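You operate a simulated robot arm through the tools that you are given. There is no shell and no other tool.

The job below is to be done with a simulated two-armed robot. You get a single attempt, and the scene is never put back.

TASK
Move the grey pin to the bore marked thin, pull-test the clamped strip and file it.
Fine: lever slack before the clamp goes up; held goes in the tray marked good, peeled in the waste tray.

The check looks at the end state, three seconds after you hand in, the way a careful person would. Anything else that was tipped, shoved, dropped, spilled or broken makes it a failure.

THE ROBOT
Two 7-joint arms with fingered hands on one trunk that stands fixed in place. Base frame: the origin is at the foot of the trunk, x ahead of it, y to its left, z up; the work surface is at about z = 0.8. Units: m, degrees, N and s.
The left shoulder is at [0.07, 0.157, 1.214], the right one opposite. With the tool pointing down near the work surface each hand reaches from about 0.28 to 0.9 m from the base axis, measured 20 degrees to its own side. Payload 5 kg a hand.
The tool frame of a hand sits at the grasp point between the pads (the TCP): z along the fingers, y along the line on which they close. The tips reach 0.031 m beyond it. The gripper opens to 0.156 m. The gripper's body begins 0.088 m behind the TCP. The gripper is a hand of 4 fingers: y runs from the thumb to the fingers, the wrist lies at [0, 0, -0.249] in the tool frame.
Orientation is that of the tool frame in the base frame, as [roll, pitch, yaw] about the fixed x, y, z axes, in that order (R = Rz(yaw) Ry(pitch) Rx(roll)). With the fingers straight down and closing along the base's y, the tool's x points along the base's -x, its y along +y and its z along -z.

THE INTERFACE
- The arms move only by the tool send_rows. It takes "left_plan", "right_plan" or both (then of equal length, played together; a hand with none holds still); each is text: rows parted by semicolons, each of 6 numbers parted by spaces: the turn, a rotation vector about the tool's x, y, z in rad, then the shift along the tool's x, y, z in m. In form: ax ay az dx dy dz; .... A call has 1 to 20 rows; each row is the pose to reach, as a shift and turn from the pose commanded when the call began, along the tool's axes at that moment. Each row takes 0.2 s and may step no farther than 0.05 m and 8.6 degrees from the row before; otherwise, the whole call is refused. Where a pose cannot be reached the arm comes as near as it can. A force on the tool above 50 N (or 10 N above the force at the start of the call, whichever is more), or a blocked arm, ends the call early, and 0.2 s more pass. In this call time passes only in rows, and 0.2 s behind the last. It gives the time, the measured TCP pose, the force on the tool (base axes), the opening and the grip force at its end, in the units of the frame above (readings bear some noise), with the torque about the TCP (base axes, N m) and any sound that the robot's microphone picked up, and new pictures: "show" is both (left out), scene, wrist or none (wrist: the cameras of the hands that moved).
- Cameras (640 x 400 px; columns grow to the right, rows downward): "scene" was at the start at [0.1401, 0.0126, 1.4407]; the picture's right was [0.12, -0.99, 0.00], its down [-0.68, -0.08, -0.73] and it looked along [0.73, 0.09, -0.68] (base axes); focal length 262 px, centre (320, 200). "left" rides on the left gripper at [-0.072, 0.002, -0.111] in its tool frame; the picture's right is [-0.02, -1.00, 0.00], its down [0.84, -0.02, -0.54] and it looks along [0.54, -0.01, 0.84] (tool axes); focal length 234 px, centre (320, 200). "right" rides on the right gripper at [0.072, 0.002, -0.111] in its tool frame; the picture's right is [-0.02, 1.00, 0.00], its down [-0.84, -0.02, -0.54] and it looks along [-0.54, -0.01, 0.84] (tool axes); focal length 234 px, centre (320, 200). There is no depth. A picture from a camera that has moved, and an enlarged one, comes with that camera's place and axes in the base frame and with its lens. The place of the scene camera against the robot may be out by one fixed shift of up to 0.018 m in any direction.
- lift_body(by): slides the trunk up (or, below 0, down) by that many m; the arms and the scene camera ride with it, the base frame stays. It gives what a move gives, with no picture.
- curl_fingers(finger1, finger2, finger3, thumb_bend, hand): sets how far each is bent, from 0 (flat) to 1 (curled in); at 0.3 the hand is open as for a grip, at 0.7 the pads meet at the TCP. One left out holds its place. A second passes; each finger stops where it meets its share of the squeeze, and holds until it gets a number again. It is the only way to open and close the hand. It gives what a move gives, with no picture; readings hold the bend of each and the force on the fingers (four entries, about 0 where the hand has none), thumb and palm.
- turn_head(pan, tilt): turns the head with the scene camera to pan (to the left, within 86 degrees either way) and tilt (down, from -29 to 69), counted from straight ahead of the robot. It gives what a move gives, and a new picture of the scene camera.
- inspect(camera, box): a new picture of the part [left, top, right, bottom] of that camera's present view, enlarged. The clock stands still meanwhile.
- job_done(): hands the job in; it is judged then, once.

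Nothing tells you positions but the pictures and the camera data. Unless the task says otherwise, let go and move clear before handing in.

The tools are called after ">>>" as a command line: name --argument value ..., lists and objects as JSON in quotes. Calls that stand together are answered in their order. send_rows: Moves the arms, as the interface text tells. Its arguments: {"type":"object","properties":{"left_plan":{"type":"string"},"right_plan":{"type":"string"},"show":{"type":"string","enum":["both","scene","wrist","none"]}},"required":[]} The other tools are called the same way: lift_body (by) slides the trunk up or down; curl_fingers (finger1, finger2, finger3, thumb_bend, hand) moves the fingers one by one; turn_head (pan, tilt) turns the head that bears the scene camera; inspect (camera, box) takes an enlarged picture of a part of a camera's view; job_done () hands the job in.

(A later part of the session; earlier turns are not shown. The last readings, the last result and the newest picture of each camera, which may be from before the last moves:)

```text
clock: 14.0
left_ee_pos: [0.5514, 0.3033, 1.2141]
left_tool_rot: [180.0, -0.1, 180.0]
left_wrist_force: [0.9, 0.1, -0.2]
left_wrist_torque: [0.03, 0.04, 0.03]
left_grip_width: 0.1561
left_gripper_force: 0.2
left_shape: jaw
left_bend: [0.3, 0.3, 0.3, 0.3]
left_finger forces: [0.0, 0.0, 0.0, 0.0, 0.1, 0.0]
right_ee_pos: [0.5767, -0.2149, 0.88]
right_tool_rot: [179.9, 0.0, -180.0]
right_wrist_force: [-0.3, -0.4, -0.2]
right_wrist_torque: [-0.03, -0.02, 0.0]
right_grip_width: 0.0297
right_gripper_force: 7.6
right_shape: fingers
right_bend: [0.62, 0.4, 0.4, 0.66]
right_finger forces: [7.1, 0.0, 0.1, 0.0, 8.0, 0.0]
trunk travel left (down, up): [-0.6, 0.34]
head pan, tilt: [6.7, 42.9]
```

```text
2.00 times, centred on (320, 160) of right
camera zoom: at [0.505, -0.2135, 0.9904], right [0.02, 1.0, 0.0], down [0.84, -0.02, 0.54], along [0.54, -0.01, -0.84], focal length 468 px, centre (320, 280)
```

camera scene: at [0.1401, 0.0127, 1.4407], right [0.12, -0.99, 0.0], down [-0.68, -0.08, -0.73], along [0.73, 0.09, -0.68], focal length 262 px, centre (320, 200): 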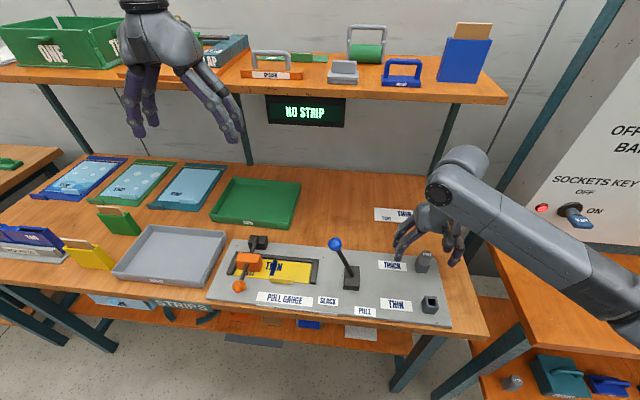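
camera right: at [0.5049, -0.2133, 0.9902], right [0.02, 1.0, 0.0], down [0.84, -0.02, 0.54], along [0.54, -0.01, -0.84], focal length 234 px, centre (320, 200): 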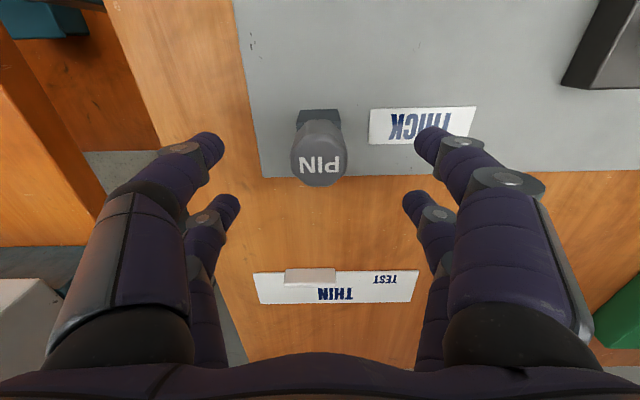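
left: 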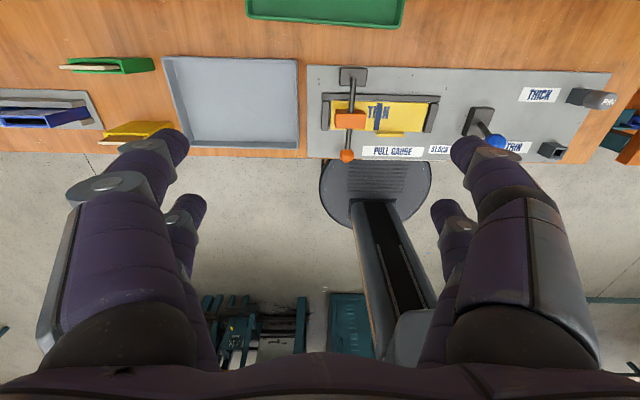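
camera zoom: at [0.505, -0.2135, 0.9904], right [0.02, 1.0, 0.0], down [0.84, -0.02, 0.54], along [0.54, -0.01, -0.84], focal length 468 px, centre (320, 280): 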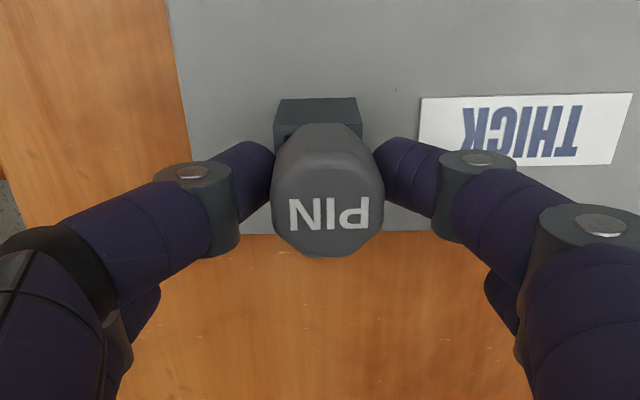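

>>> send_rows --right_plan "0 0 0 0 0 -0.008; 0 0 0 0 0 -0.018; 0 0 0 0 0 -0.03; 0 0 0 0 0 -0.045; 0 0 0 0 0 -0.06; 0 0 0 0 0 -0.075; 0 0 0 0 0 -0.085; 0 0 0 0 0 -0.085" --show "both"

>>> inspect --camera "right" --box '[160, 60, 480, 260]'

>>> inspect --camera "scene" --box '[385, 180, 485, 280]'

```text
clock: 15.8
left_ee_pos: [0.5524, 0.3036, 1.2158]
left_tool_rot: [-180.0, 0.0, 180.0]
left_wrist_force: [0.1, -0.4, -0.3]
left_wrist_torque: [-0.01, -0.04, 0.03]
left_grip_width: 0.1562
left_gripper_force: 0.0
left_shape: jaw
left_bend: [0.3, 0.3, 0.3, 0.3]
left_finger forces: [0.1, 0.0, 0.1, 0.0, 0.0, 0.0]
right_ee_pos: [0.576, -0.2134, 0.9649]
right_tool_rot: [180.0, 0.0, -180.0]
right_wrist_force: [-0.3, 0.2, -1.2]
right_wrist_torque: [-0.02, 0.03, 0.03]
right_grip_width: 0.0298
right_gripper_force: 7.4
right_shape: fingers
right_bend: [0.62, 0.4, 0.4, 0.66]
right_finger forces: [7.6, 0.0, 0.1, 0.0, 7.7, 0.0]
trunk travel left (down, up): [-0.6, 0.34]
head pan, tilt: [6.7, 42.9]
camera scene: at [0.1402, 0.0125, 1.4407], right [0.12, -0.99, 0.0], down [-0.68, -0.08, -0.73], along [0.73, 0.09, -0.68], focal length 262 px, centre (320, 200)
camera right: at [0.5046, -0.2123, 1.0757], right [0.02, 1.0, 0.0], down [0.84, -0.02, 0.54], along [0.54, -0.01, -0.84], focal length 234 px, centre (320, 200)
```

scene: 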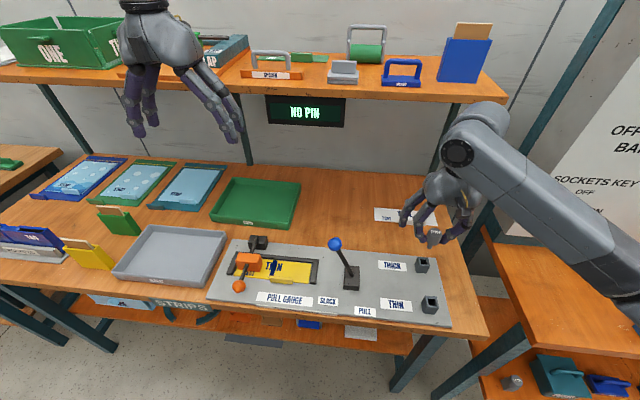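
right: 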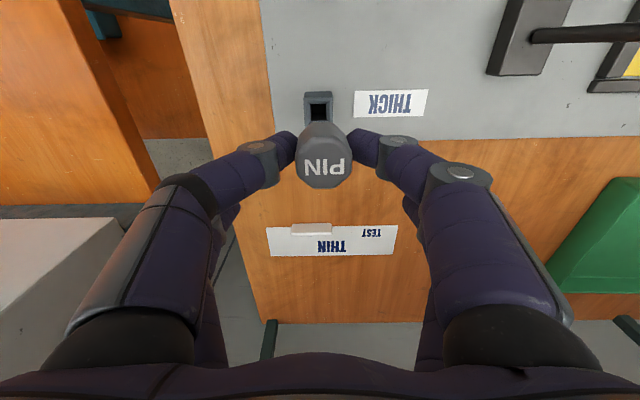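

```text
2.00 times, centred on (320, 160) of right
camera zoom: at [0.5046, -0.2123, 1.0757], right [0.02, 1.0, 0.0], down [0.84, -0.02, 0.54], along [0.54, -0.01, -0.84], focal length 468 px, centre (320, 280)
```

zoom: 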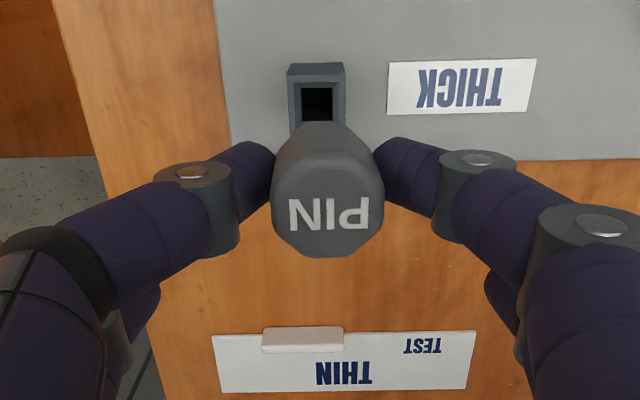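

```text
4.00 times, centred on (435, 230) of scene
camera zoom: at [0.1402, 0.0125, 1.4407], right [0.12, -0.99, 0.0], down [-0.68, -0.08, -0.73], along [0.73, 0.09, -0.68], focal length 1047 px, centre (-140, 80)
```

zoom: 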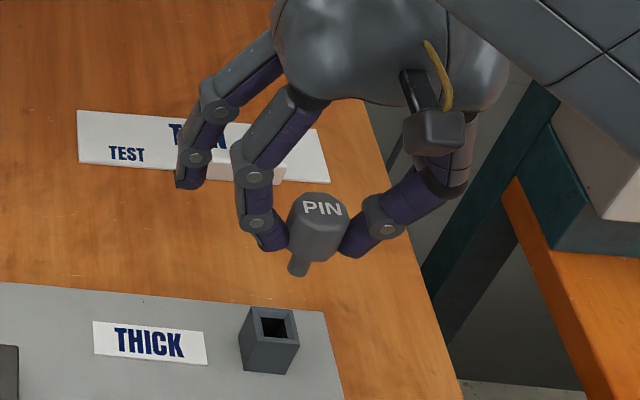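

The pin is out and the display now reads "NO PIN", so it follows the pin. The pin left the THICK bore cleanly, so I'll carry it exactly 0.110 m toward the robot, above the THIN bore.

>>> send_rows --right_plan "0 0 0 0.02 0 0; 0 0 0 0.045 0 0; 0 0 0 0.07 0 0; 0 0 0 0.095 0 0; 0 0 0 0.11 0 0; 0 0 0 0.11 0 0; 0 0 0 0.11 0 0.02; 0 0 0 0.11 0 0.03; 0 0 0 0.11 0 0.03" --show "both"

>>> inspect --camera "right" --box '[160, 0, 480, 200]'

>>> inspect --camera "scene" --box '[390, 230, 470, 320]'

>>> inspect --camera "left" --box '[480, 60, 640, 180]'

```text
clock: 17.8
left_ee_pos: [0.5514, 0.3033, 1.215]
left_tool_rot: [-179.9, 0.0, 179.9]
left_wrist_force: [-0.3, 0.8, 0.5]
left_wrist_torque: [0.02, -0.01, 0.04]
left_grip_width: 0.1559
left_gripper_force: 0.1
left_shape: jaw
left_bend: [0.3, 0.3, 0.3, 0.3]
left_finger forces: [0.0, 0.1, 0.1, 0.1, 0.0, 0.0]
right_ee_pos: [0.4664, -0.2146, 0.936]
right_tool_rot: [180.0, 0.0, 180.0]
right_wrist_force: [0.2, 0.3, -0.2]
right_wrist_torque: [-0.02, -0.02, 0.0]
right_grip_width: 0.0299
right_gripper_force: 7.1
right_shape: fingers
right_bend: [0.62, 0.4, 0.4, 0.66]
right_finger forces: [7.6, 0.0, 0.1, 0.0, 7.6, 0.1]
trunk travel left (down, up): [-0.6, 0.34]
head pan, tilt: [6.7, 42.9]
camera scene: at [0.1401, 0.0127, 1.4407], right [0.12, -0.99, 0.0], down [-0.68, -0.08, -0.73], along [0.73, 0.09, -0.68], focal length 262 px, centre (320, 200)
camera right: at [0.3949, -0.2127, 1.0469], right [0.02, 1.0, 0.0], down [0.84, -0.02, 0.55], along [0.54, -0.01, -0.84], focal length 234 px, centre (320, 200)
```

scene: 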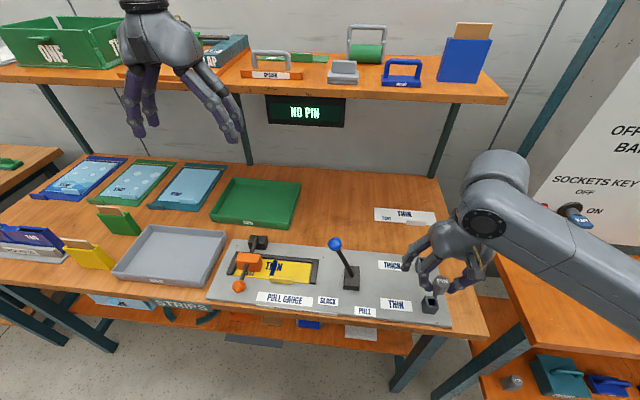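
right: 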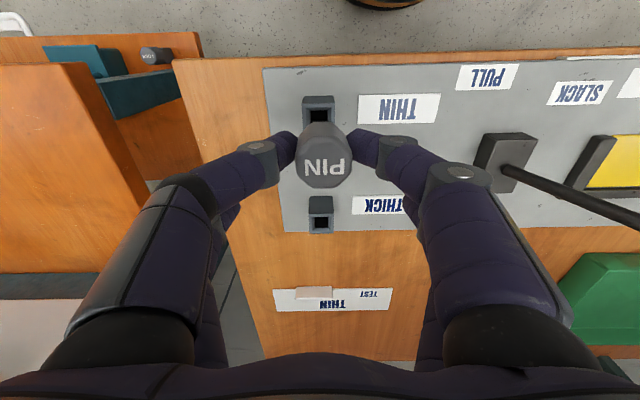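

```text
2.00 times, centred on (320, 100) of right
camera zoom: at [0.3949, -0.2127, 1.0469], right [0.02, 1.0, 0.0], down [0.84, -0.02, 0.55], along [0.54, -0.01, -0.84], focal length 468 px, centre (320, 400)
```

zoom: 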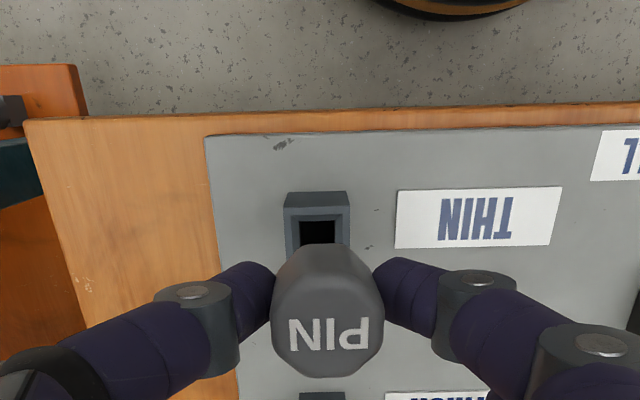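

```text
4.44 times, centred on (430, 275) of scene
camera zoom: at [0.1401, 0.0127, 1.4407], right [0.12, -0.99, 0.0], down [-0.68, -0.08, -0.73], along [0.73, 0.09, -0.68], focal length 1163 px, centre (-169, -133)
```

zoom: 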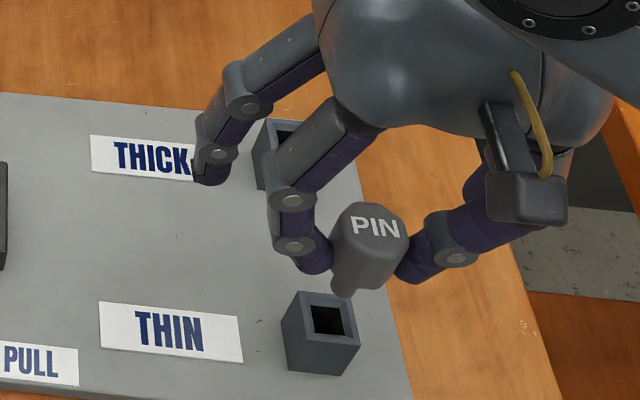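

```text
3.33 times, centred on (560, 120) of left
camera zoom: at [0.6251, 0.3052, 1.3262], right [0.02, -1.0, 0.0], down [-0.84, -0.02, 0.54], along [-0.54, -0.01, -0.84], focal length 781 px, centre (-480, 467)
```

zoom: 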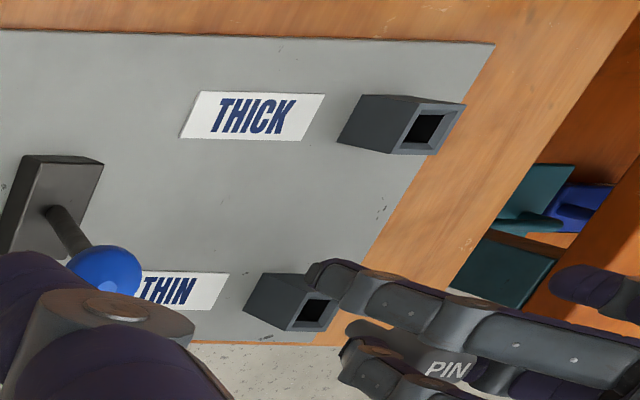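

>>> send_rows --right_plan "0 0 0 0 0 0.01; 0 0 0 0 0 0.02; 0 0 0 0 0 0.02" --show "none"

>>> inspect --camera "scene" --box '[390, 250, 470, 320]'

>>> inspect --camera "right" --box '[240, 40, 400, 200]'

```text
clock: 18.6
left_ee_pos: [0.5529, 0.3038, 1.2152]
left_tool_rot: [-179.9, 0.0, 180.0]
left_wrist_force: [0.9, -0.3, -0.2]
left_wrist_torque: [0.0, -0.02, 0.0]
left_grip_width: 0.1562
left_gripper_force: 0.0
left_shape: jaw
left_bend: [0.3, 0.3, 0.3, 0.3]
left_finger forces: [0.1, 0.0, 0.1, 0.0, 0.0, 0.0]
right_ee_pos: [0.4655, -0.2146, 0.9169]
right_tool_rot: [179.9, 0.0, -180.0]
right_wrist_force: [0.1, 0.1, -0.5]
right_wrist_torque: [0.0, -0.02, -0.03]
right_grip_width: 0.0299
right_gripper_force: 7.5
right_shape: fingers
right_bend: [0.62, 0.4, 0.4, 0.66]
right_finger forces: [7.6, 0.0, 0.0, 0.0, 7.4, 0.1]
trunk travel left (down, up): [-0.6, 0.34]
head pan, tilt: [6.7, 42.9]
```

```text
5.71 times, centred on (430, 285) of scene
camera zoom: at [0.1401, 0.0126, 1.4407], right [0.12, -0.99, 0.0], down [-0.68, -0.08, -0.73], along [0.73, 0.09, -0.68], focal length 1495 px, centre (-309, -286)
```

zoom: 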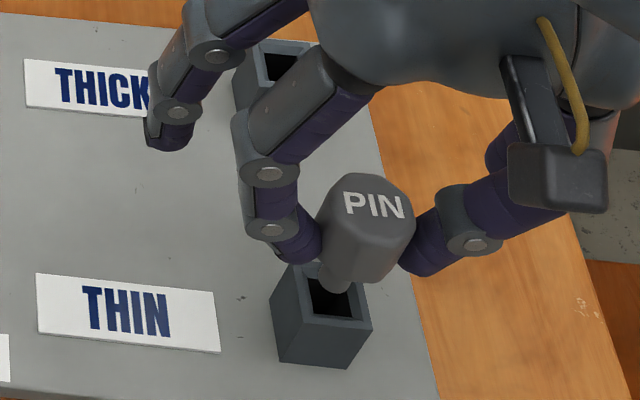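

```text
2.50 times, centred on (320, 120) of right
camera zoom: at [0.3947, -0.2125, 1.0275], right [0.02, 1.0, 0.0], down [0.84, -0.02, 0.54], along [0.54, -0.01, -0.84], focal length 585 px, centre (320, 400)
```

zoom: 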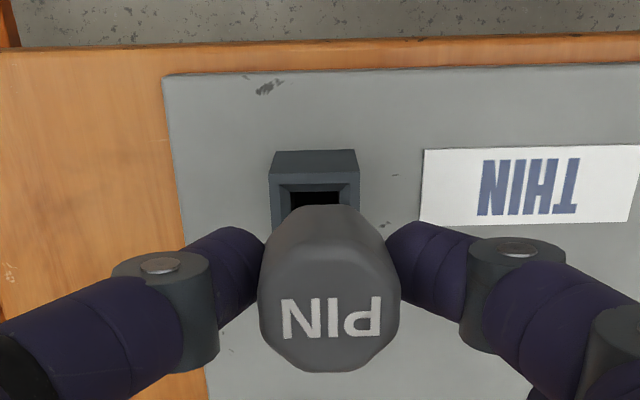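

>>> send_rows --right_plan "0 0 0 0 0 0.005; 0 0 0 0 0 0.010; 0 0 0 0 0 0.014; 0 0 0 0 0 0.014" --show "none"

>>> inspect --camera "scene" --box '[390, 250, 470, 320]'

>>> inspect --camera "right" --box '[240, 40, 400, 200]'

```text
clock: 19.6
left_ee_pos: [0.5518, 0.3032, 1.2145]
left_tool_rot: [-180.0, 0.1, 179.9]
left_wrist_force: [0.6, 0.1, 0.5]
left_wrist_torque: [0.0, 0.01, -0.01]
left_grip_width: 0.1559
left_gripper_force: 0.0
left_shape: jaw
left_bend: [0.3, 0.3, 0.3, 0.3]
left_finger forces: [0.0, 0.0, 0.0, 0.0, 0.0, 0.1]
right_ee_pos: [0.4647, -0.2136, 0.9022]
right_tool_rot: [-179.9, 0.0, -180.0]
right_wrist_force: [0.3, -1.8, 0.2]
right_wrist_torque: [-0.1, 0.02, 0.03]
right_grip_width: 0.0296
right_gripper_force: 7.9
right_shape: fingers
right_bend: [0.62, 0.4, 0.4, 0.66]
right_finger forces: [6.9, 0.0, 0.0, 0.0, 8.7, 0.0]
trunk travel left (down, up): [-0.6, 0.34]
head pan, tilt: [6.7, 42.9]
```

```text
5.71 times, centred on (430, 285) of scene
camera zoom: at [0.1401, 0.0124, 1.4407], right [0.12, -0.99, 0.0], down [-0.68, -0.08, -0.73], along [0.73, 0.09, -0.68], focal length 1495 px, centre (-309, -286)
```

zoom: 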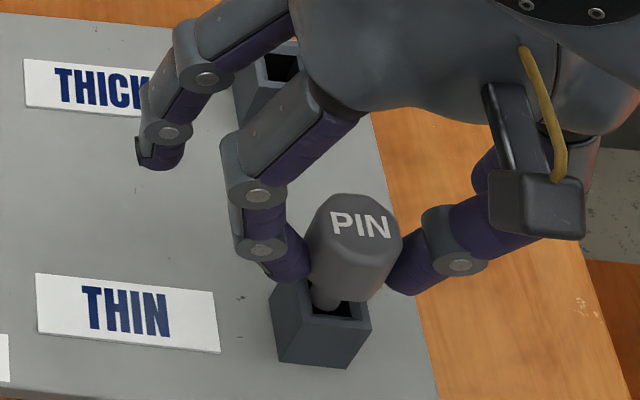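

```text
2.50 times, centred on (320, 120) of right
camera zoom: at [0.3942, -0.2121, 1.0131], right [0.02, 1.0, 0.0], down [0.84, -0.02, 0.54], along [0.54, -0.01, -0.84], focal length 585 px, centre (320, 400)
```

zoom: 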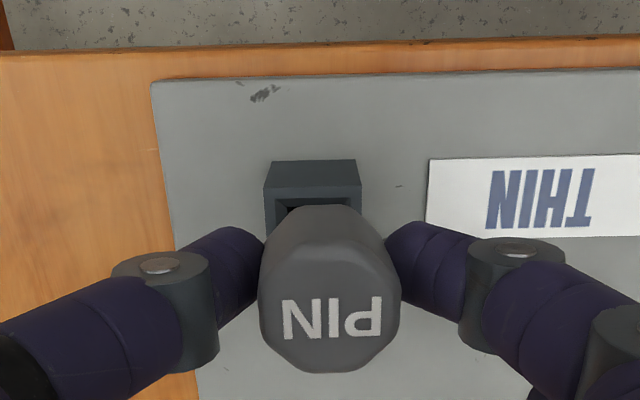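

The shank is touching the +y wall of the THIN bore (force about -1.8 N in y). I'll shift 2 mm toward -y and keep going down gently.

>>> send_rows --right_plan "0 0 0 0 -0.001 -0.001; 0 0 0 0 -0.002 0; 0 0 0 0 -0.002 0.004; 0 0 0 0 -0.002 0.008; 0 0 0 0 -0.002 0.008" --show "none"

>>> inspect --camera "scene" --box '[390, 250, 470, 320]'

>>> inspect --camera "right" --box '[240, 40, 400, 200]'

```text
clock: 20.8
left_ee_pos: [0.5529, 0.3034, 1.2157]
left_tool_rot: [180.0, -0.1, -179.9]
left_wrist_force: [-0.1, 0.1, -0.1]
left_wrist_torque: [0.0, 0.01, -0.04]
left_grip_width: 0.1561
left_gripper_force: 0.0
left_shape: jaw
left_bend: [0.3, 0.3, 0.3, 0.3]
left_finger forces: [0.0, 0.0, 0.1, 0.0, 0.0, 0.1]
right_ee_pos: [0.465, -0.2161, 0.8927]
right_tool_rot: [-180.0, 0.0, -180.0]
right_wrist_force: [0.4, 0.7, 0.1]
right_wrist_torque: [-0.01, -0.01, -0.03]
right_grip_width: 0.0295
right_gripper_force: 7.6
right_shape: fingers
right_bend: [0.62, 0.4, 0.4, 0.66]
right_finger forces: [7.7, 0.0, 0.0, 0.1, 7.7, 0.0]
trunk travel left (down, up): [-0.6, 0.34]
head pan, tilt: [6.7, 42.9]
```

```text
5.71 times, centred on (430, 285) of scene
camera zoom: at [0.1401, 0.0126, 1.4407], right [0.12, -0.99, 0.0], down [-0.68, -0.08, -0.73], along [0.73, 0.09, -0.68], focal length 1495 px, centre (-309, -286)
```

zoom: 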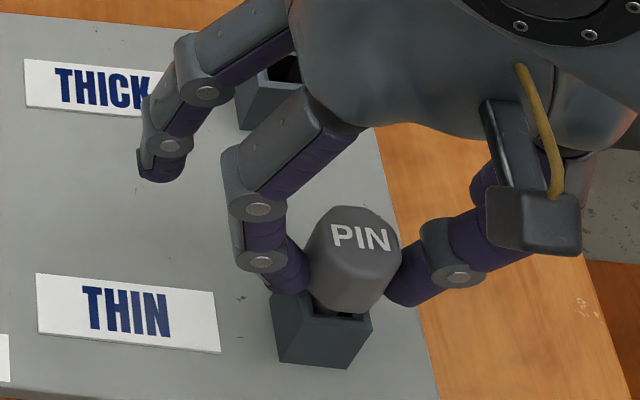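

```text
2.50 times, centred on (320, 120) of right
camera zoom: at [0.3939, -0.2142, 1.0045], right [0.02, 1.0, 0.0], down [0.84, -0.02, 0.54], along [0.54, -0.01, -0.84], focal length 585 px, centre (320, 400)
```

zoom: 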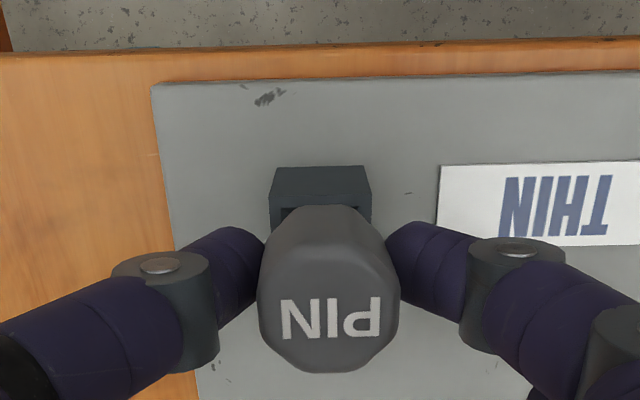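

>>> send_rows --right_plan "0 0 0 0 0 0.004; 0 0 0 0 0 0.008; 0 0 0 0 0 0.011; 0 0 0 0 0 0.011" --show "none"

>>> inspect --camera "scene" --box '[390, 250, 470, 320]'

>>> inspect --camera "right" --box '[240, 40, 400, 200]'

```text
clock: 21.8
left_ee_pos: [0.5528, 0.3029, 1.2151]
left_tool_rot: [-179.9, 0.0, -180.0]
left_wrist_force: [0.2, 0.3, -0.9]
left_wrist_torque: [-0.01, 0.0, -0.01]
left_grip_width: 0.156
left_gripper_force: 0.0
left_shape: jaw
left_bend: [0.3, 0.3, 0.3, 0.3]
left_finger forces: [0.1, 0.1, 0.0, 0.0, 0.0, 0.1]
right_ee_pos: [0.4655, -0.2166, 0.8813]
right_tool_rot: [-180.0, 0.1, -180.0]
right_wrist_force: [0.1, -0.8, -0.7]
right_wrist_torque: [0.01, -0.04, 0.01]
right_grip_width: 0.0298
right_gripper_force: 7.7
right_shape: fingers
right_bend: [0.62, 0.4, 0.4, 0.66]
right_finger forces: [7.7, 0.0, 0.0, 0.1, 7.7, 0.0]
trunk travel left (down, up): [-0.6, 0.34]
head pan, tilt: [6.7, 42.9]
```

```text
5.71 times, centred on (430, 285) of scene
camera zoom: at [0.1401, 0.0125, 1.4407], right [0.12, -0.99, 0.0], down [-0.68, -0.08, -0.73], along [0.73, 0.09, -0.68], focal length 1495 px, centre (-309, -286)
```

zoom: 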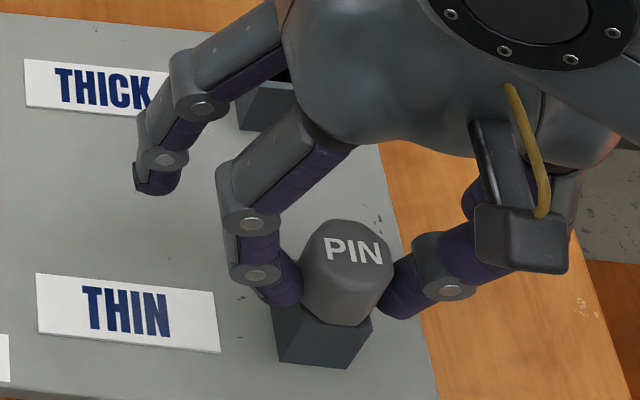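

```text
2.50 times, centred on (320, 120) of right
camera zoom: at [0.3943, -0.2148, 0.9932], right [0.02, 1.0, 0.0], down [0.84, -0.02, 0.54], along [0.54, -0.01, -0.84], focal length 585 px, centre (320, 400)
```

zoom: 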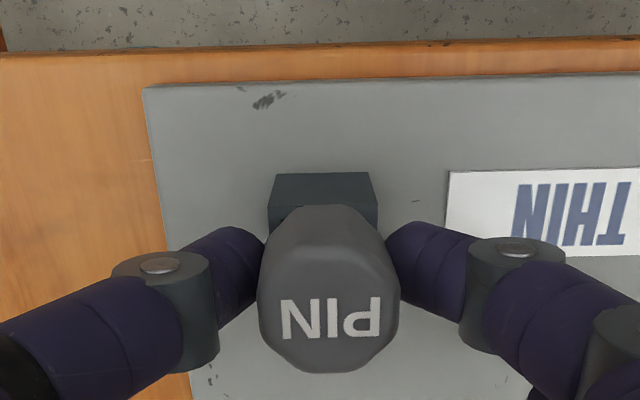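

>>> send_rows --right_plan "0 0 0 0 0 0.001; 0 0 0 0 0 0.002; 0 0 0 0 0 0.002" --show "none"

>>> curl_fingers --hand "right" --finger1 0.55 --thumb_bend 0.55

>>> inspect --camera "scene" --box '[390, 250, 470, 320]'

>>> inspect --camera "right" --box '[240, 40, 400, 200]'

>>> inspect --camera "scene" --box '[200, 20, 500, 130]'

```text
clock: 22.6
left_ee_pos: [0.5518, 0.3029, 1.2149]
left_tool_rot: [-179.9, 0.0, -180.0]
left_wrist_force: [-0.2, -0.5, 0.2]
left_wrist_torque: [-0.01, -0.02, 0.02]
left_grip_width: 0.156
left_gripper_force: 0.1
left_shape: jaw
left_bend: [0.3, 0.3, 0.3, 0.3]
left_finger forces: [0.0, 0.1, 0.0, 0.2, 0.1, 0.1]
right_ee_pos: [0.4661, -0.2176, 0.8796]
right_tool_rot: [180.0, 0.0, -180.0]
right_wrist_force: [0.5, 0.8, 0.6]
right_wrist_torque: [0.03, 0.01, 0.0]
right_grip_width: 0.0298
right_gripper_force: 7.6
right_shape: fingers
right_bend: [0.62, 0.4, 0.4, 0.66]
right_finger forces: [7.6, 0.0, 0.0, 0.0, 7.7, 0.1]
trunk travel left (down, up): [-0.6, 0.34]
head pan, tilt: [6.7, 42.9]
```

```text
clock: 23.6
left_ee_pos: [0.552, 0.3038, 1.2152]
left_tool_rot: [-180.0, 0.0, 180.0]
left_wrist_force: [-0.5, -0.1, 0.1]
left_wrist_torque: [0.02, -0.03, -0.02]
left_grip_width: 0.156
left_gripper_force: 0.1
left_shape: jaw
left_bend: [0.3, 0.3, 0.3, 0.3]
left_finger forces: [0.0, 0.1, 0.0, 0.0, 0.0, 0.1]
right_ee_pos: [0.4658, -0.2159, 0.8803]
right_tool_rot: [-180.0, 0.0, -180.0]
right_wrist_force: [0.8, -0.6, -0.9]
right_wrist_torque: [0.01, 0.02, -0.02]
right_grip_width: 0.0605
right_gripper_force: 0.0
right_shape: fingers
right_bend: [0.55, 0.4, 0.4, 0.55]
right_finger forces: [0.0, 0.0, 0.1, 0.1, 0.0, 0.1]
trunk travel left (down, up): [-0.6, 0.34]
head pan, tilt: [6.7, 42.9]
```

```text
5.71 times, centred on (430, 285) of scene
camera zoom: at [0.1401, 0.0126, 1.4407], right [0.12, -0.99, 0.0], down [-0.68, -0.08, -0.73], along [0.73, 0.09, -0.68], focal length 1495 px, centre (-309, -286)
```

zoom: 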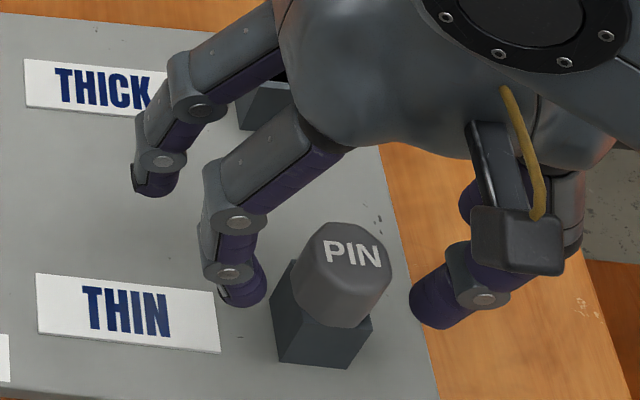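

```text
2.50 times, centred on (320, 120) of right
camera zoom: at [0.3948, -0.2145, 0.991], right [0.02, 1.0, 0.0], down [0.84, -0.02, 0.54], along [0.54, -0.01, -0.84], focal length 585 px, centre (320, 400)
```

zoom: 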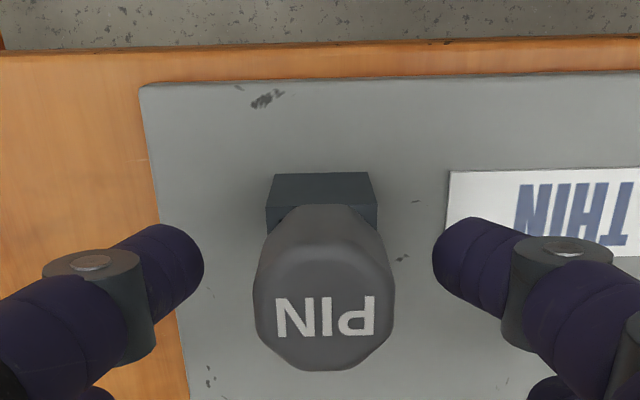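

```text
2.13 times, centred on (350, 75) of scene
camera zoom: at [0.1401, 0.0126, 1.4407], right [0.12, -0.99, 0.0], down [-0.68, -0.08, -0.73], along [0.73, 0.09, -0.68], focal length 558 px, centre (256, 467)
```

zoom: 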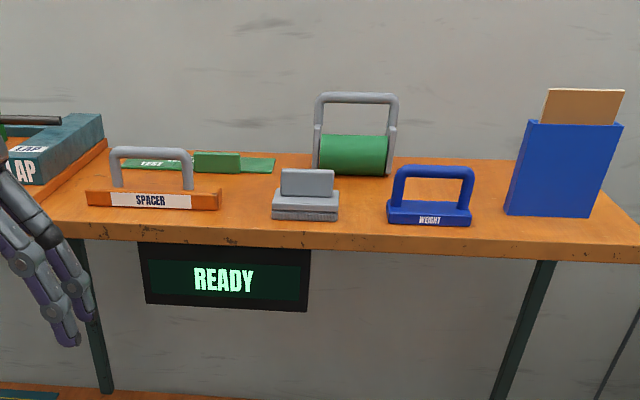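

The display now reads READY with the pin seated in the THIN bore. I'll open the hand, back it straight up, and line it up with the lever knob.

>>> curl_fingers --hand "right" --finger1 0.4 --thumb_bend 0.4

>>> send_rows --right_plan "0 0 0 0 0 -0.02; 0 0 0 0 0 -0.05; 0 0 0 0 0 -0.09; 0 0 0 0 0 -0.13; 0 0 0 0 0 -0.17; 0 0 0 0 0 -0.18; 0 0 0 0 0 -0.18" --show "both"

>>> inspect --camera "scene" --box '[390, 230, 470, 320]'

>>> inspect --camera "right" --box '[240, 40, 640, 200]'

```text
clock: 24.6
left_ee_pos: [0.5525, 0.3033, 1.2163]
left_tool_rot: [179.9, 0.0, -180.0]
left_wrist_force: [-0.6, -0.3, -0.9]
left_wrist_torque: [-0.02, -0.03, -0.01]
left_grip_width: 0.1556
left_gripper_force: 0.0
left_shape: jaw
left_bend: [0.3, 0.3, 0.3, 0.3]
left_finger forces: [0.1, 0.0, 0.0, 0.1, 0.0, 0.0]
right_ee_pos: [0.4655, -0.2169, 0.8801]
right_tool_rot: [180.0, 0.0, -180.0]
right_wrist_force: [0.5, -0.2, 0.1]
right_wrist_torque: [-0.01, 0.01, 0.02]
right_grip_width: 0.1206
right_gripper_force: 0.1
right_shape: fingers
right_bend: [0.4, 0.4, 0.4, 0.4]
right_finger forces: [0.0, 0.0, 0.0, 0.1, 0.0, 0.0]
trunk travel left (down, up): [-0.6, 0.34]
head pan, tilt: [6.7, 42.9]
```

```text
clock: 26.2
left_ee_pos: [0.551, 0.3022, 1.2152]
left_tool_rot: [180.0, 0.0, -179.9]
left_wrist_force: [0.2, -0.5, 0.5]
left_wrist_torque: [0.0, 0.02, 0.02]
left_grip_width: 0.1562
left_gripper_force: 0.1
left_shape: jaw
left_bend: [0.3, 0.3, 0.3, 0.3]
left_finger forces: [0.0, 0.0, 0.0, 0.1, 0.0, 0.0]
right_ee_pos: [0.4682, -0.2179, 1.0602]
right_tool_rot: [180.0, 0.0, -180.0]
right_wrist_force: [1.1, 0.1, -0.5]
right_wrist_torque: [-0.01, 0.02, -0.02]
right_grip_width: 0.1206
right_gripper_force: 0.0
right_shape: fingers
right_bend: [0.4, 0.4, 0.4, 0.4]
right_finger forces: [0.0, 0.0, 0.1, 0.0, 0.1, 0.0]
trunk travel left (down, up): [-0.6, 0.34]
head pan, tilt: [6.7, 42.9]
camera scene: at [0.1402, 0.0125, 1.4407], right [0.12, -0.99, 0.0], down [-0.68, -0.08, -0.73], along [0.73, 0.09, -0.68], focal length 262 px, centre (320, 200)
camera right: at [0.396, -0.2159, 1.1716], right [0.02, 1.0, 0.0], down [0.84, -0.02, 0.54], along [0.54, -0.01, -0.84], focal length 234 px, centre (320, 200)
```

scene: 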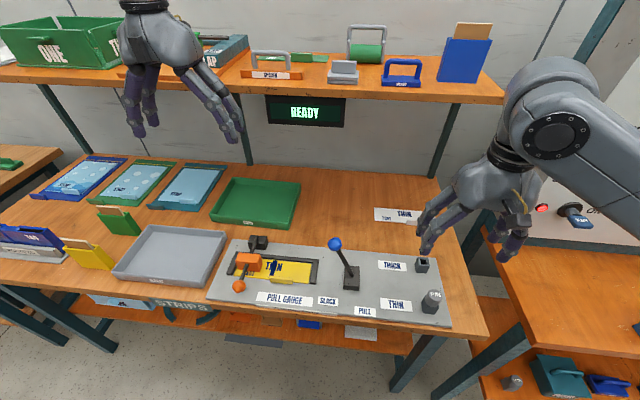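
right: 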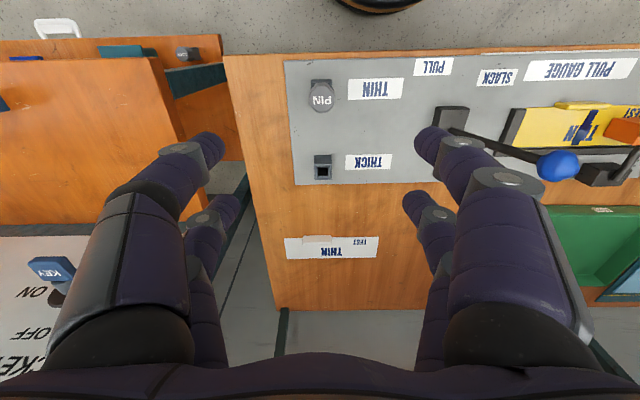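

```text
4.44 times, centred on (430, 275) of scene
camera zoom: at [0.1402, 0.0125, 1.4407], right [0.12, -0.99, 0.0], down [-0.68, -0.08, -0.73], along [0.73, 0.09, -0.68], focal length 1163 px, centre (-169, -133)
```

zoom: 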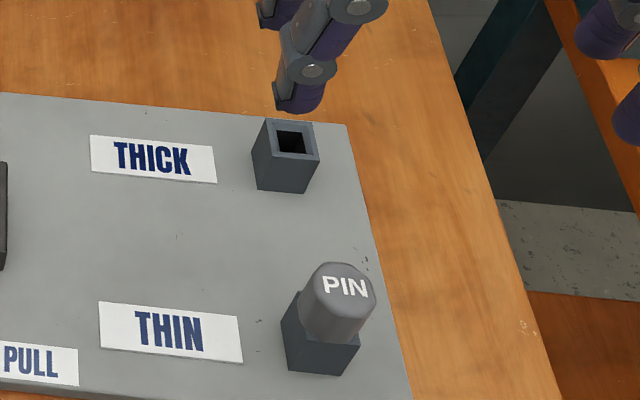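

```text
1.60 times, centred on (440, 120) of right
camera zoom: at [0.396, -0.2159, 1.1716], right [0.02, 1.0, 0.0], down [0.84, -0.02, 0.54], along [0.54, -0.01, -0.84], focal length 375 px, centre (128, 328)
```

zoom: 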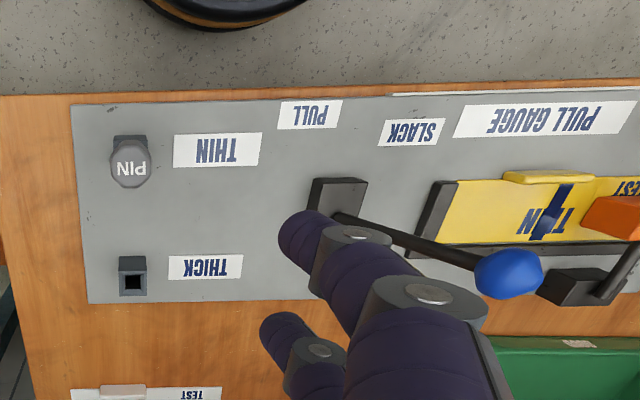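

>>> send_rows --right_plan "0 0 0 -0.01 0.04 0; 0 0 0 -0.02 0.08 0; 0 0 0 -0.03 0.12 0; 0 0 0 -0.04 0.16 0; 0 0 0 -0.05 0.2 0; 0 0 0 -0.057 0.236 0; 0 0 0 -0.057 0.236 0" --show "both"

>>> inspect --camera "right" --box '[160, 0, 480, 200]'

```text
clock: 27.8
left_ee_pos: [0.5506, 0.3029, 1.2154]
left_tool_rot: [180.0, 0.0, -179.9]
left_wrist_force: [-0.7, -0.2, 0.2]
left_wrist_torque: [0.04, 0.03, -0.02]
left_grip_width: 0.1556
left_gripper_force: 0.0
left_shape: jaw
left_bend: [0.3, 0.3, 0.3, 0.3]
left_finger forces: [0.0, 0.1, 0.0, 0.1, 0.0, 0.1]
right_ee_pos: [0.5226, 0.0177, 1.0611]
right_tool_rot: [180.0, 0.0, 180.0]
right_wrist_force: [-0.4, -0.4, -0.7]
right_wrist_torque: [0.0, -0.05, 0.03]
right_grip_width: 0.1207
right_gripper_force: 0.1
right_shape: fingers
right_bend: [0.4, 0.4, 0.4, 0.4]
right_finger forces: [0.0, 0.1, 0.1, 0.1, 0.1, 0.0]
trunk travel left (down, up): [-0.6, 0.34]
head pan, tilt: [6.7, 42.9]
camera scene: at [0.1399, 0.0116, 1.4408], right [0.12, -0.99, 0.0], down [-0.68, -0.08, -0.73], along [0.73, 0.09, -0.68], focal length 262 px, centre (320, 200)
camera right: at [0.4518, 0.0195, 1.1715], right [0.02, 1.0, 0.0], down [0.84, -0.02, 0.54], along [0.54, -0.01, -0.84], focal length 234 px, centre (320, 200)
```

scene: 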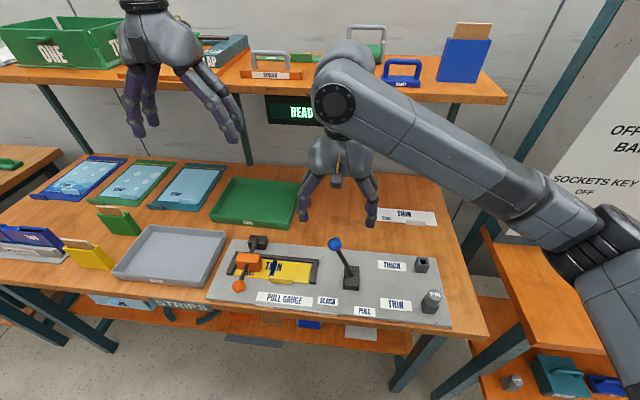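
right: 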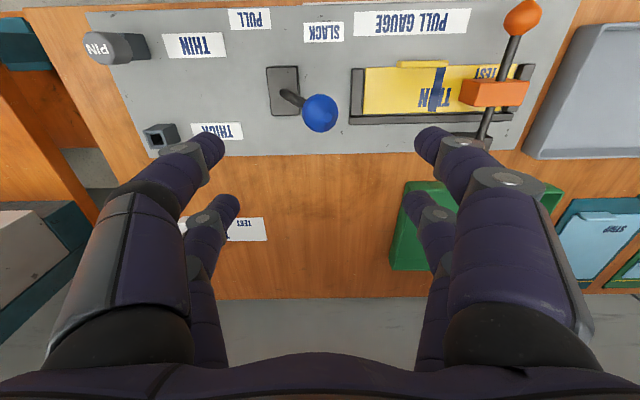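

```text
2.00 times, centred on (320, 100) of right
camera zoom: at [0.4518, 0.0195, 1.1715], right [0.02, 1.0, 0.0], down [0.84, -0.02, 0.54], along [0.54, -0.01, -0.84], focal length 468 px, centre (320, 400)
```

zoom: 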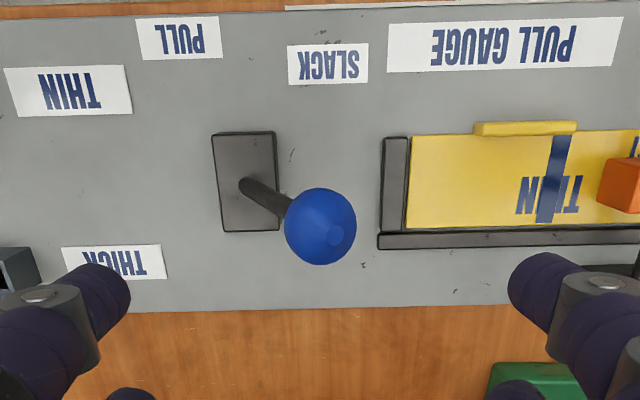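

The lever knob is at about (0.500, 0.019, 0.956), tilted toward SLACK. I'll lower the near finger pair around it as a loose cage.

>>> send_rows --right_plan "0 0 0 0.002 0 0.025; 0 0 0 0.002 0 0.05; 0 0 0 0.002 0 0.075; 0 0 0 0.002 0 0.10; 0 0 0 0.002 0 0.10" --show "none"

>>> curl_fingers --hand "right" --finger1 0.6 --thumb_bend 0.6

>>> inspect --camera "right" --box '[160, 40, 480, 240]'

>>> inspect --camera "scene" --box '[270, 180, 410, 310]'

```text
clock: 29.0
left_ee_pos: [0.552, 0.3035, 1.215]
left_tool_rot: [179.9, 0.0, -180.0]
left_wrist_force: [-0.8, 0.3, 0.5]
left_wrist_torque: [-0.02, -0.02, -0.02]
left_grip_width: 0.1561
left_gripper_force: 0.0
left_shape: jaw
left_bend: [0.3, 0.3, 0.3, 0.3]
left_finger forces: [0.0, 0.0, 0.1, 0.0, 0.0, 0.0]
right_ee_pos: [0.5205, 0.0182, 0.9613]
right_tool_rot: [180.0, 0.1, 180.0]
right_wrist_force: [-0.1, 0.6, -0.2]
right_wrist_torque: [0.01, 0.01, 0.0]
right_grip_width: 0.121
right_gripper_force: 0.0
right_shape: fingers
right_bend: [0.4, 0.4, 0.4, 0.4]
right_finger forces: [0.1, 0.1, 0.0, 0.0, 0.1, 0.0]
trunk travel left (down, up): [-0.6, 0.34]
head pan, tilt: [6.7, 42.9]
```

```text
clock: 30.0
left_ee_pos: [0.5526, 0.3032, 1.2154]
left_tool_rot: [179.9, 0.0, -180.0]
left_wrist_force: [-0.4, 0.1, 0.1]
left_wrist_torque: [0.01, -0.03, 0.01]
left_grip_width: 0.156
left_gripper_force: 0.1
left_shape: jaw
left_bend: [0.3, 0.3, 0.3, 0.3]
left_finger forces: [0.0, 0.1, 0.1, 0.0, 0.1, 0.0]
right_ee_pos: [0.5202, 0.0187, 0.9611]
right_tool_rot: [180.0, 0.1, 180.0]
right_wrist_force: [0.4, 0.3, 0.0]
right_wrist_torque: [0.03, 0.01, -0.03]
right_grip_width: 0.0421
right_gripper_force: 0.1
right_shape: fingers
right_bend: [0.6, 0.4, 0.4, 0.6]
right_finger forces: [0.0, 0.1, 0.1, 0.0, 0.0, 0.1]
trunk travel left (down, up): [-0.6, 0.34]
head pan, tilt: [6.7, 42.9]
```

```text
2.00 times, centred on (320, 140) of right
camera zoom: at [0.4491, 0.0201, 1.0722], right [0.02, 1.0, 0.0], down [0.84, -0.02, 0.54], along [0.54, -0.01, -0.84], focal length 468 px, centre (320, 320)
```

zoom: 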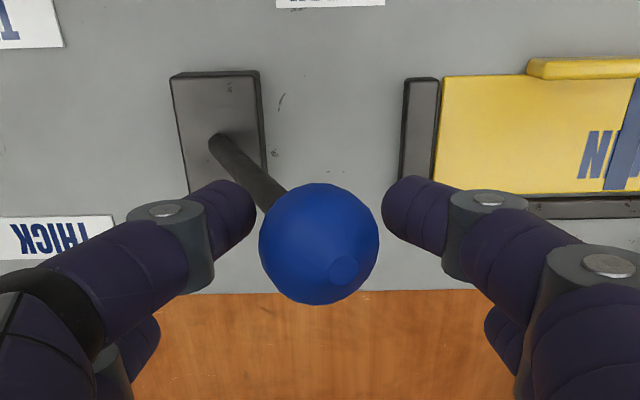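

```text
3.08 times, centred on (340, 245) of scene
camera zoom: at [0.1401, 0.0127, 1.4407], right [0.12, -0.99, 0.0], down [-0.68, -0.08, -0.73], along [0.73, 0.09, -0.68], focal length 805 px, centre (258, 62)
```

zoom: 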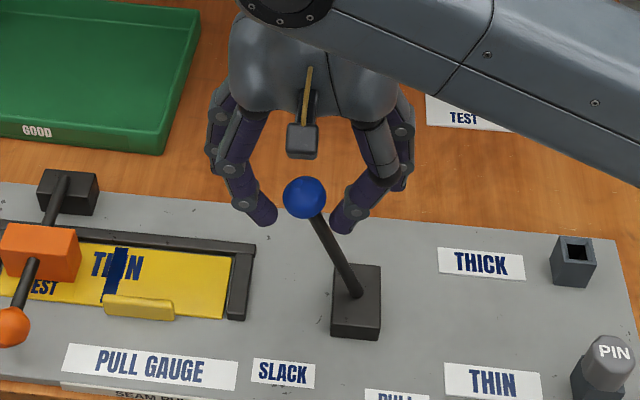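

>>> send_rows --right_plan "0 0 0 0 -0.015 -0.005; 0 0 0 0 -0.03 -0.008; 0 0 0 0 -0.045 -0.0095; 0 0 0 0 -0.06 -0.0093; 0 0 0 0 -0.06 -0.0093" --show "both"

>>> inspect --camera "scene" --box '[270, 180, 410, 310]'

>>> inspect --camera "right" --box '[160, 40, 480, 240]'

```text
clock: 31.2
left_ee_pos: [0.5534, 0.3042, 1.2147]
left_tool_rot: [180.0, 0.0, -179.9]
left_wrist_force: [0.4, 0.9, 0.0]
left_wrist_torque: [-0.02, 0.0, -0.01]
left_grip_width: 0.1559
left_gripper_force: 0.1
left_shape: jaw
left_bend: [0.3, 0.3, 0.3, 0.3]
left_finger forces: [0.1, 0.0, 0.0, 0.1, 0.0, 0.1]
right_ee_pos: [0.5205, -0.04, 0.9692]
right_tool_rot: [-179.9, 0.0, -180.0]
right_wrist_force: [-0.8, -0.4, 0.8]
right_wrist_torque: [-0.02, 0.0, 0.01]
right_grip_width: 0.042
right_gripper_force: 0.0
right_shape: fingers
right_bend: [0.6, 0.4, 0.4, 0.6]
right_finger forces: [0.1, 0.1, 0.0, 0.0, 0.0, 0.1]
trunk travel left (down, up): [-0.6, 0.34]
head pan, tilt: [6.7, 42.9]
camera scene: at [0.1403, 0.0133, 1.4407], right [0.12, -0.99, 0.0], down [-0.68, -0.08, -0.73], along [0.73, 0.08, -0.68], focal length 262 px, centre (320, 200)
camera right: at [0.4487, -0.0389, 1.0805], right [0.02, 1.0, 0.0], down [0.84, -0.02, 0.54], along [0.54, -0.01, -0.84], focal length 234 px, centre (320, 200)
```

scene: 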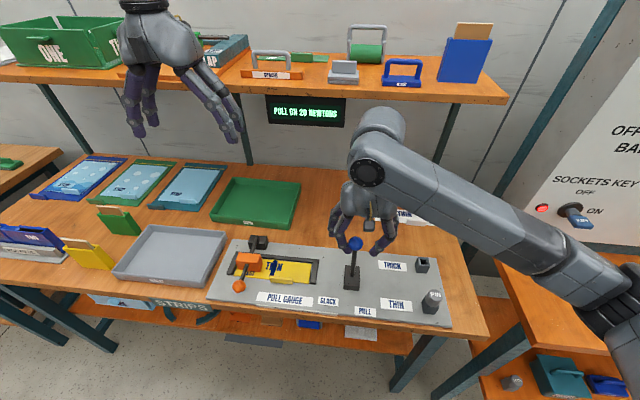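
right: 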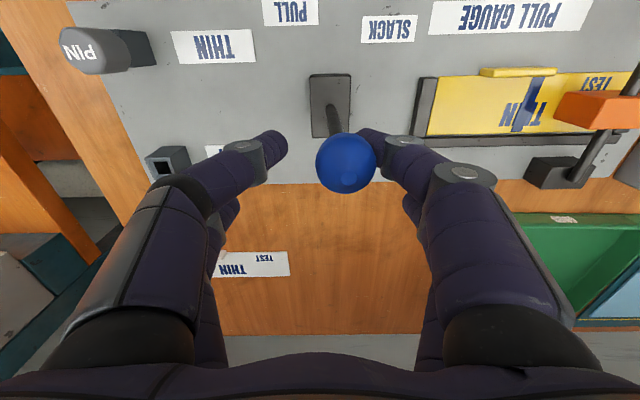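

```text
3.08 times, centred on (340, 245) of scene
camera zoom: at [0.1403, 0.0133, 1.4407], right [0.12, -0.99, 0.0], down [-0.68, -0.08, -0.73], along [0.73, 0.08, -0.68], focal length 805 px, centre (258, 62)
```

zoom: 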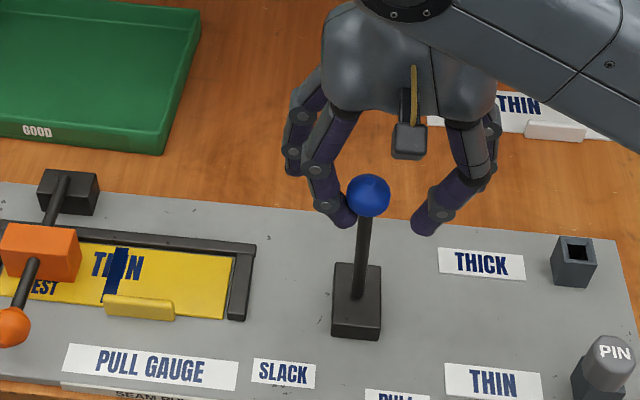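

```text
2.00 times, centred on (320, 140) of right
camera zoom: at [0.4487, -0.0389, 1.0805], right [0.02, 1.0, 0.0], down [0.84, -0.02, 0.54], along [0.54, -0.01, -0.84], focal length 468 px, centre (320, 320)
```

zoom: 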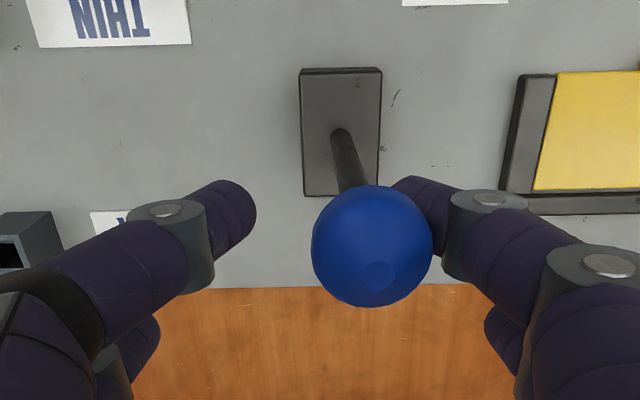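

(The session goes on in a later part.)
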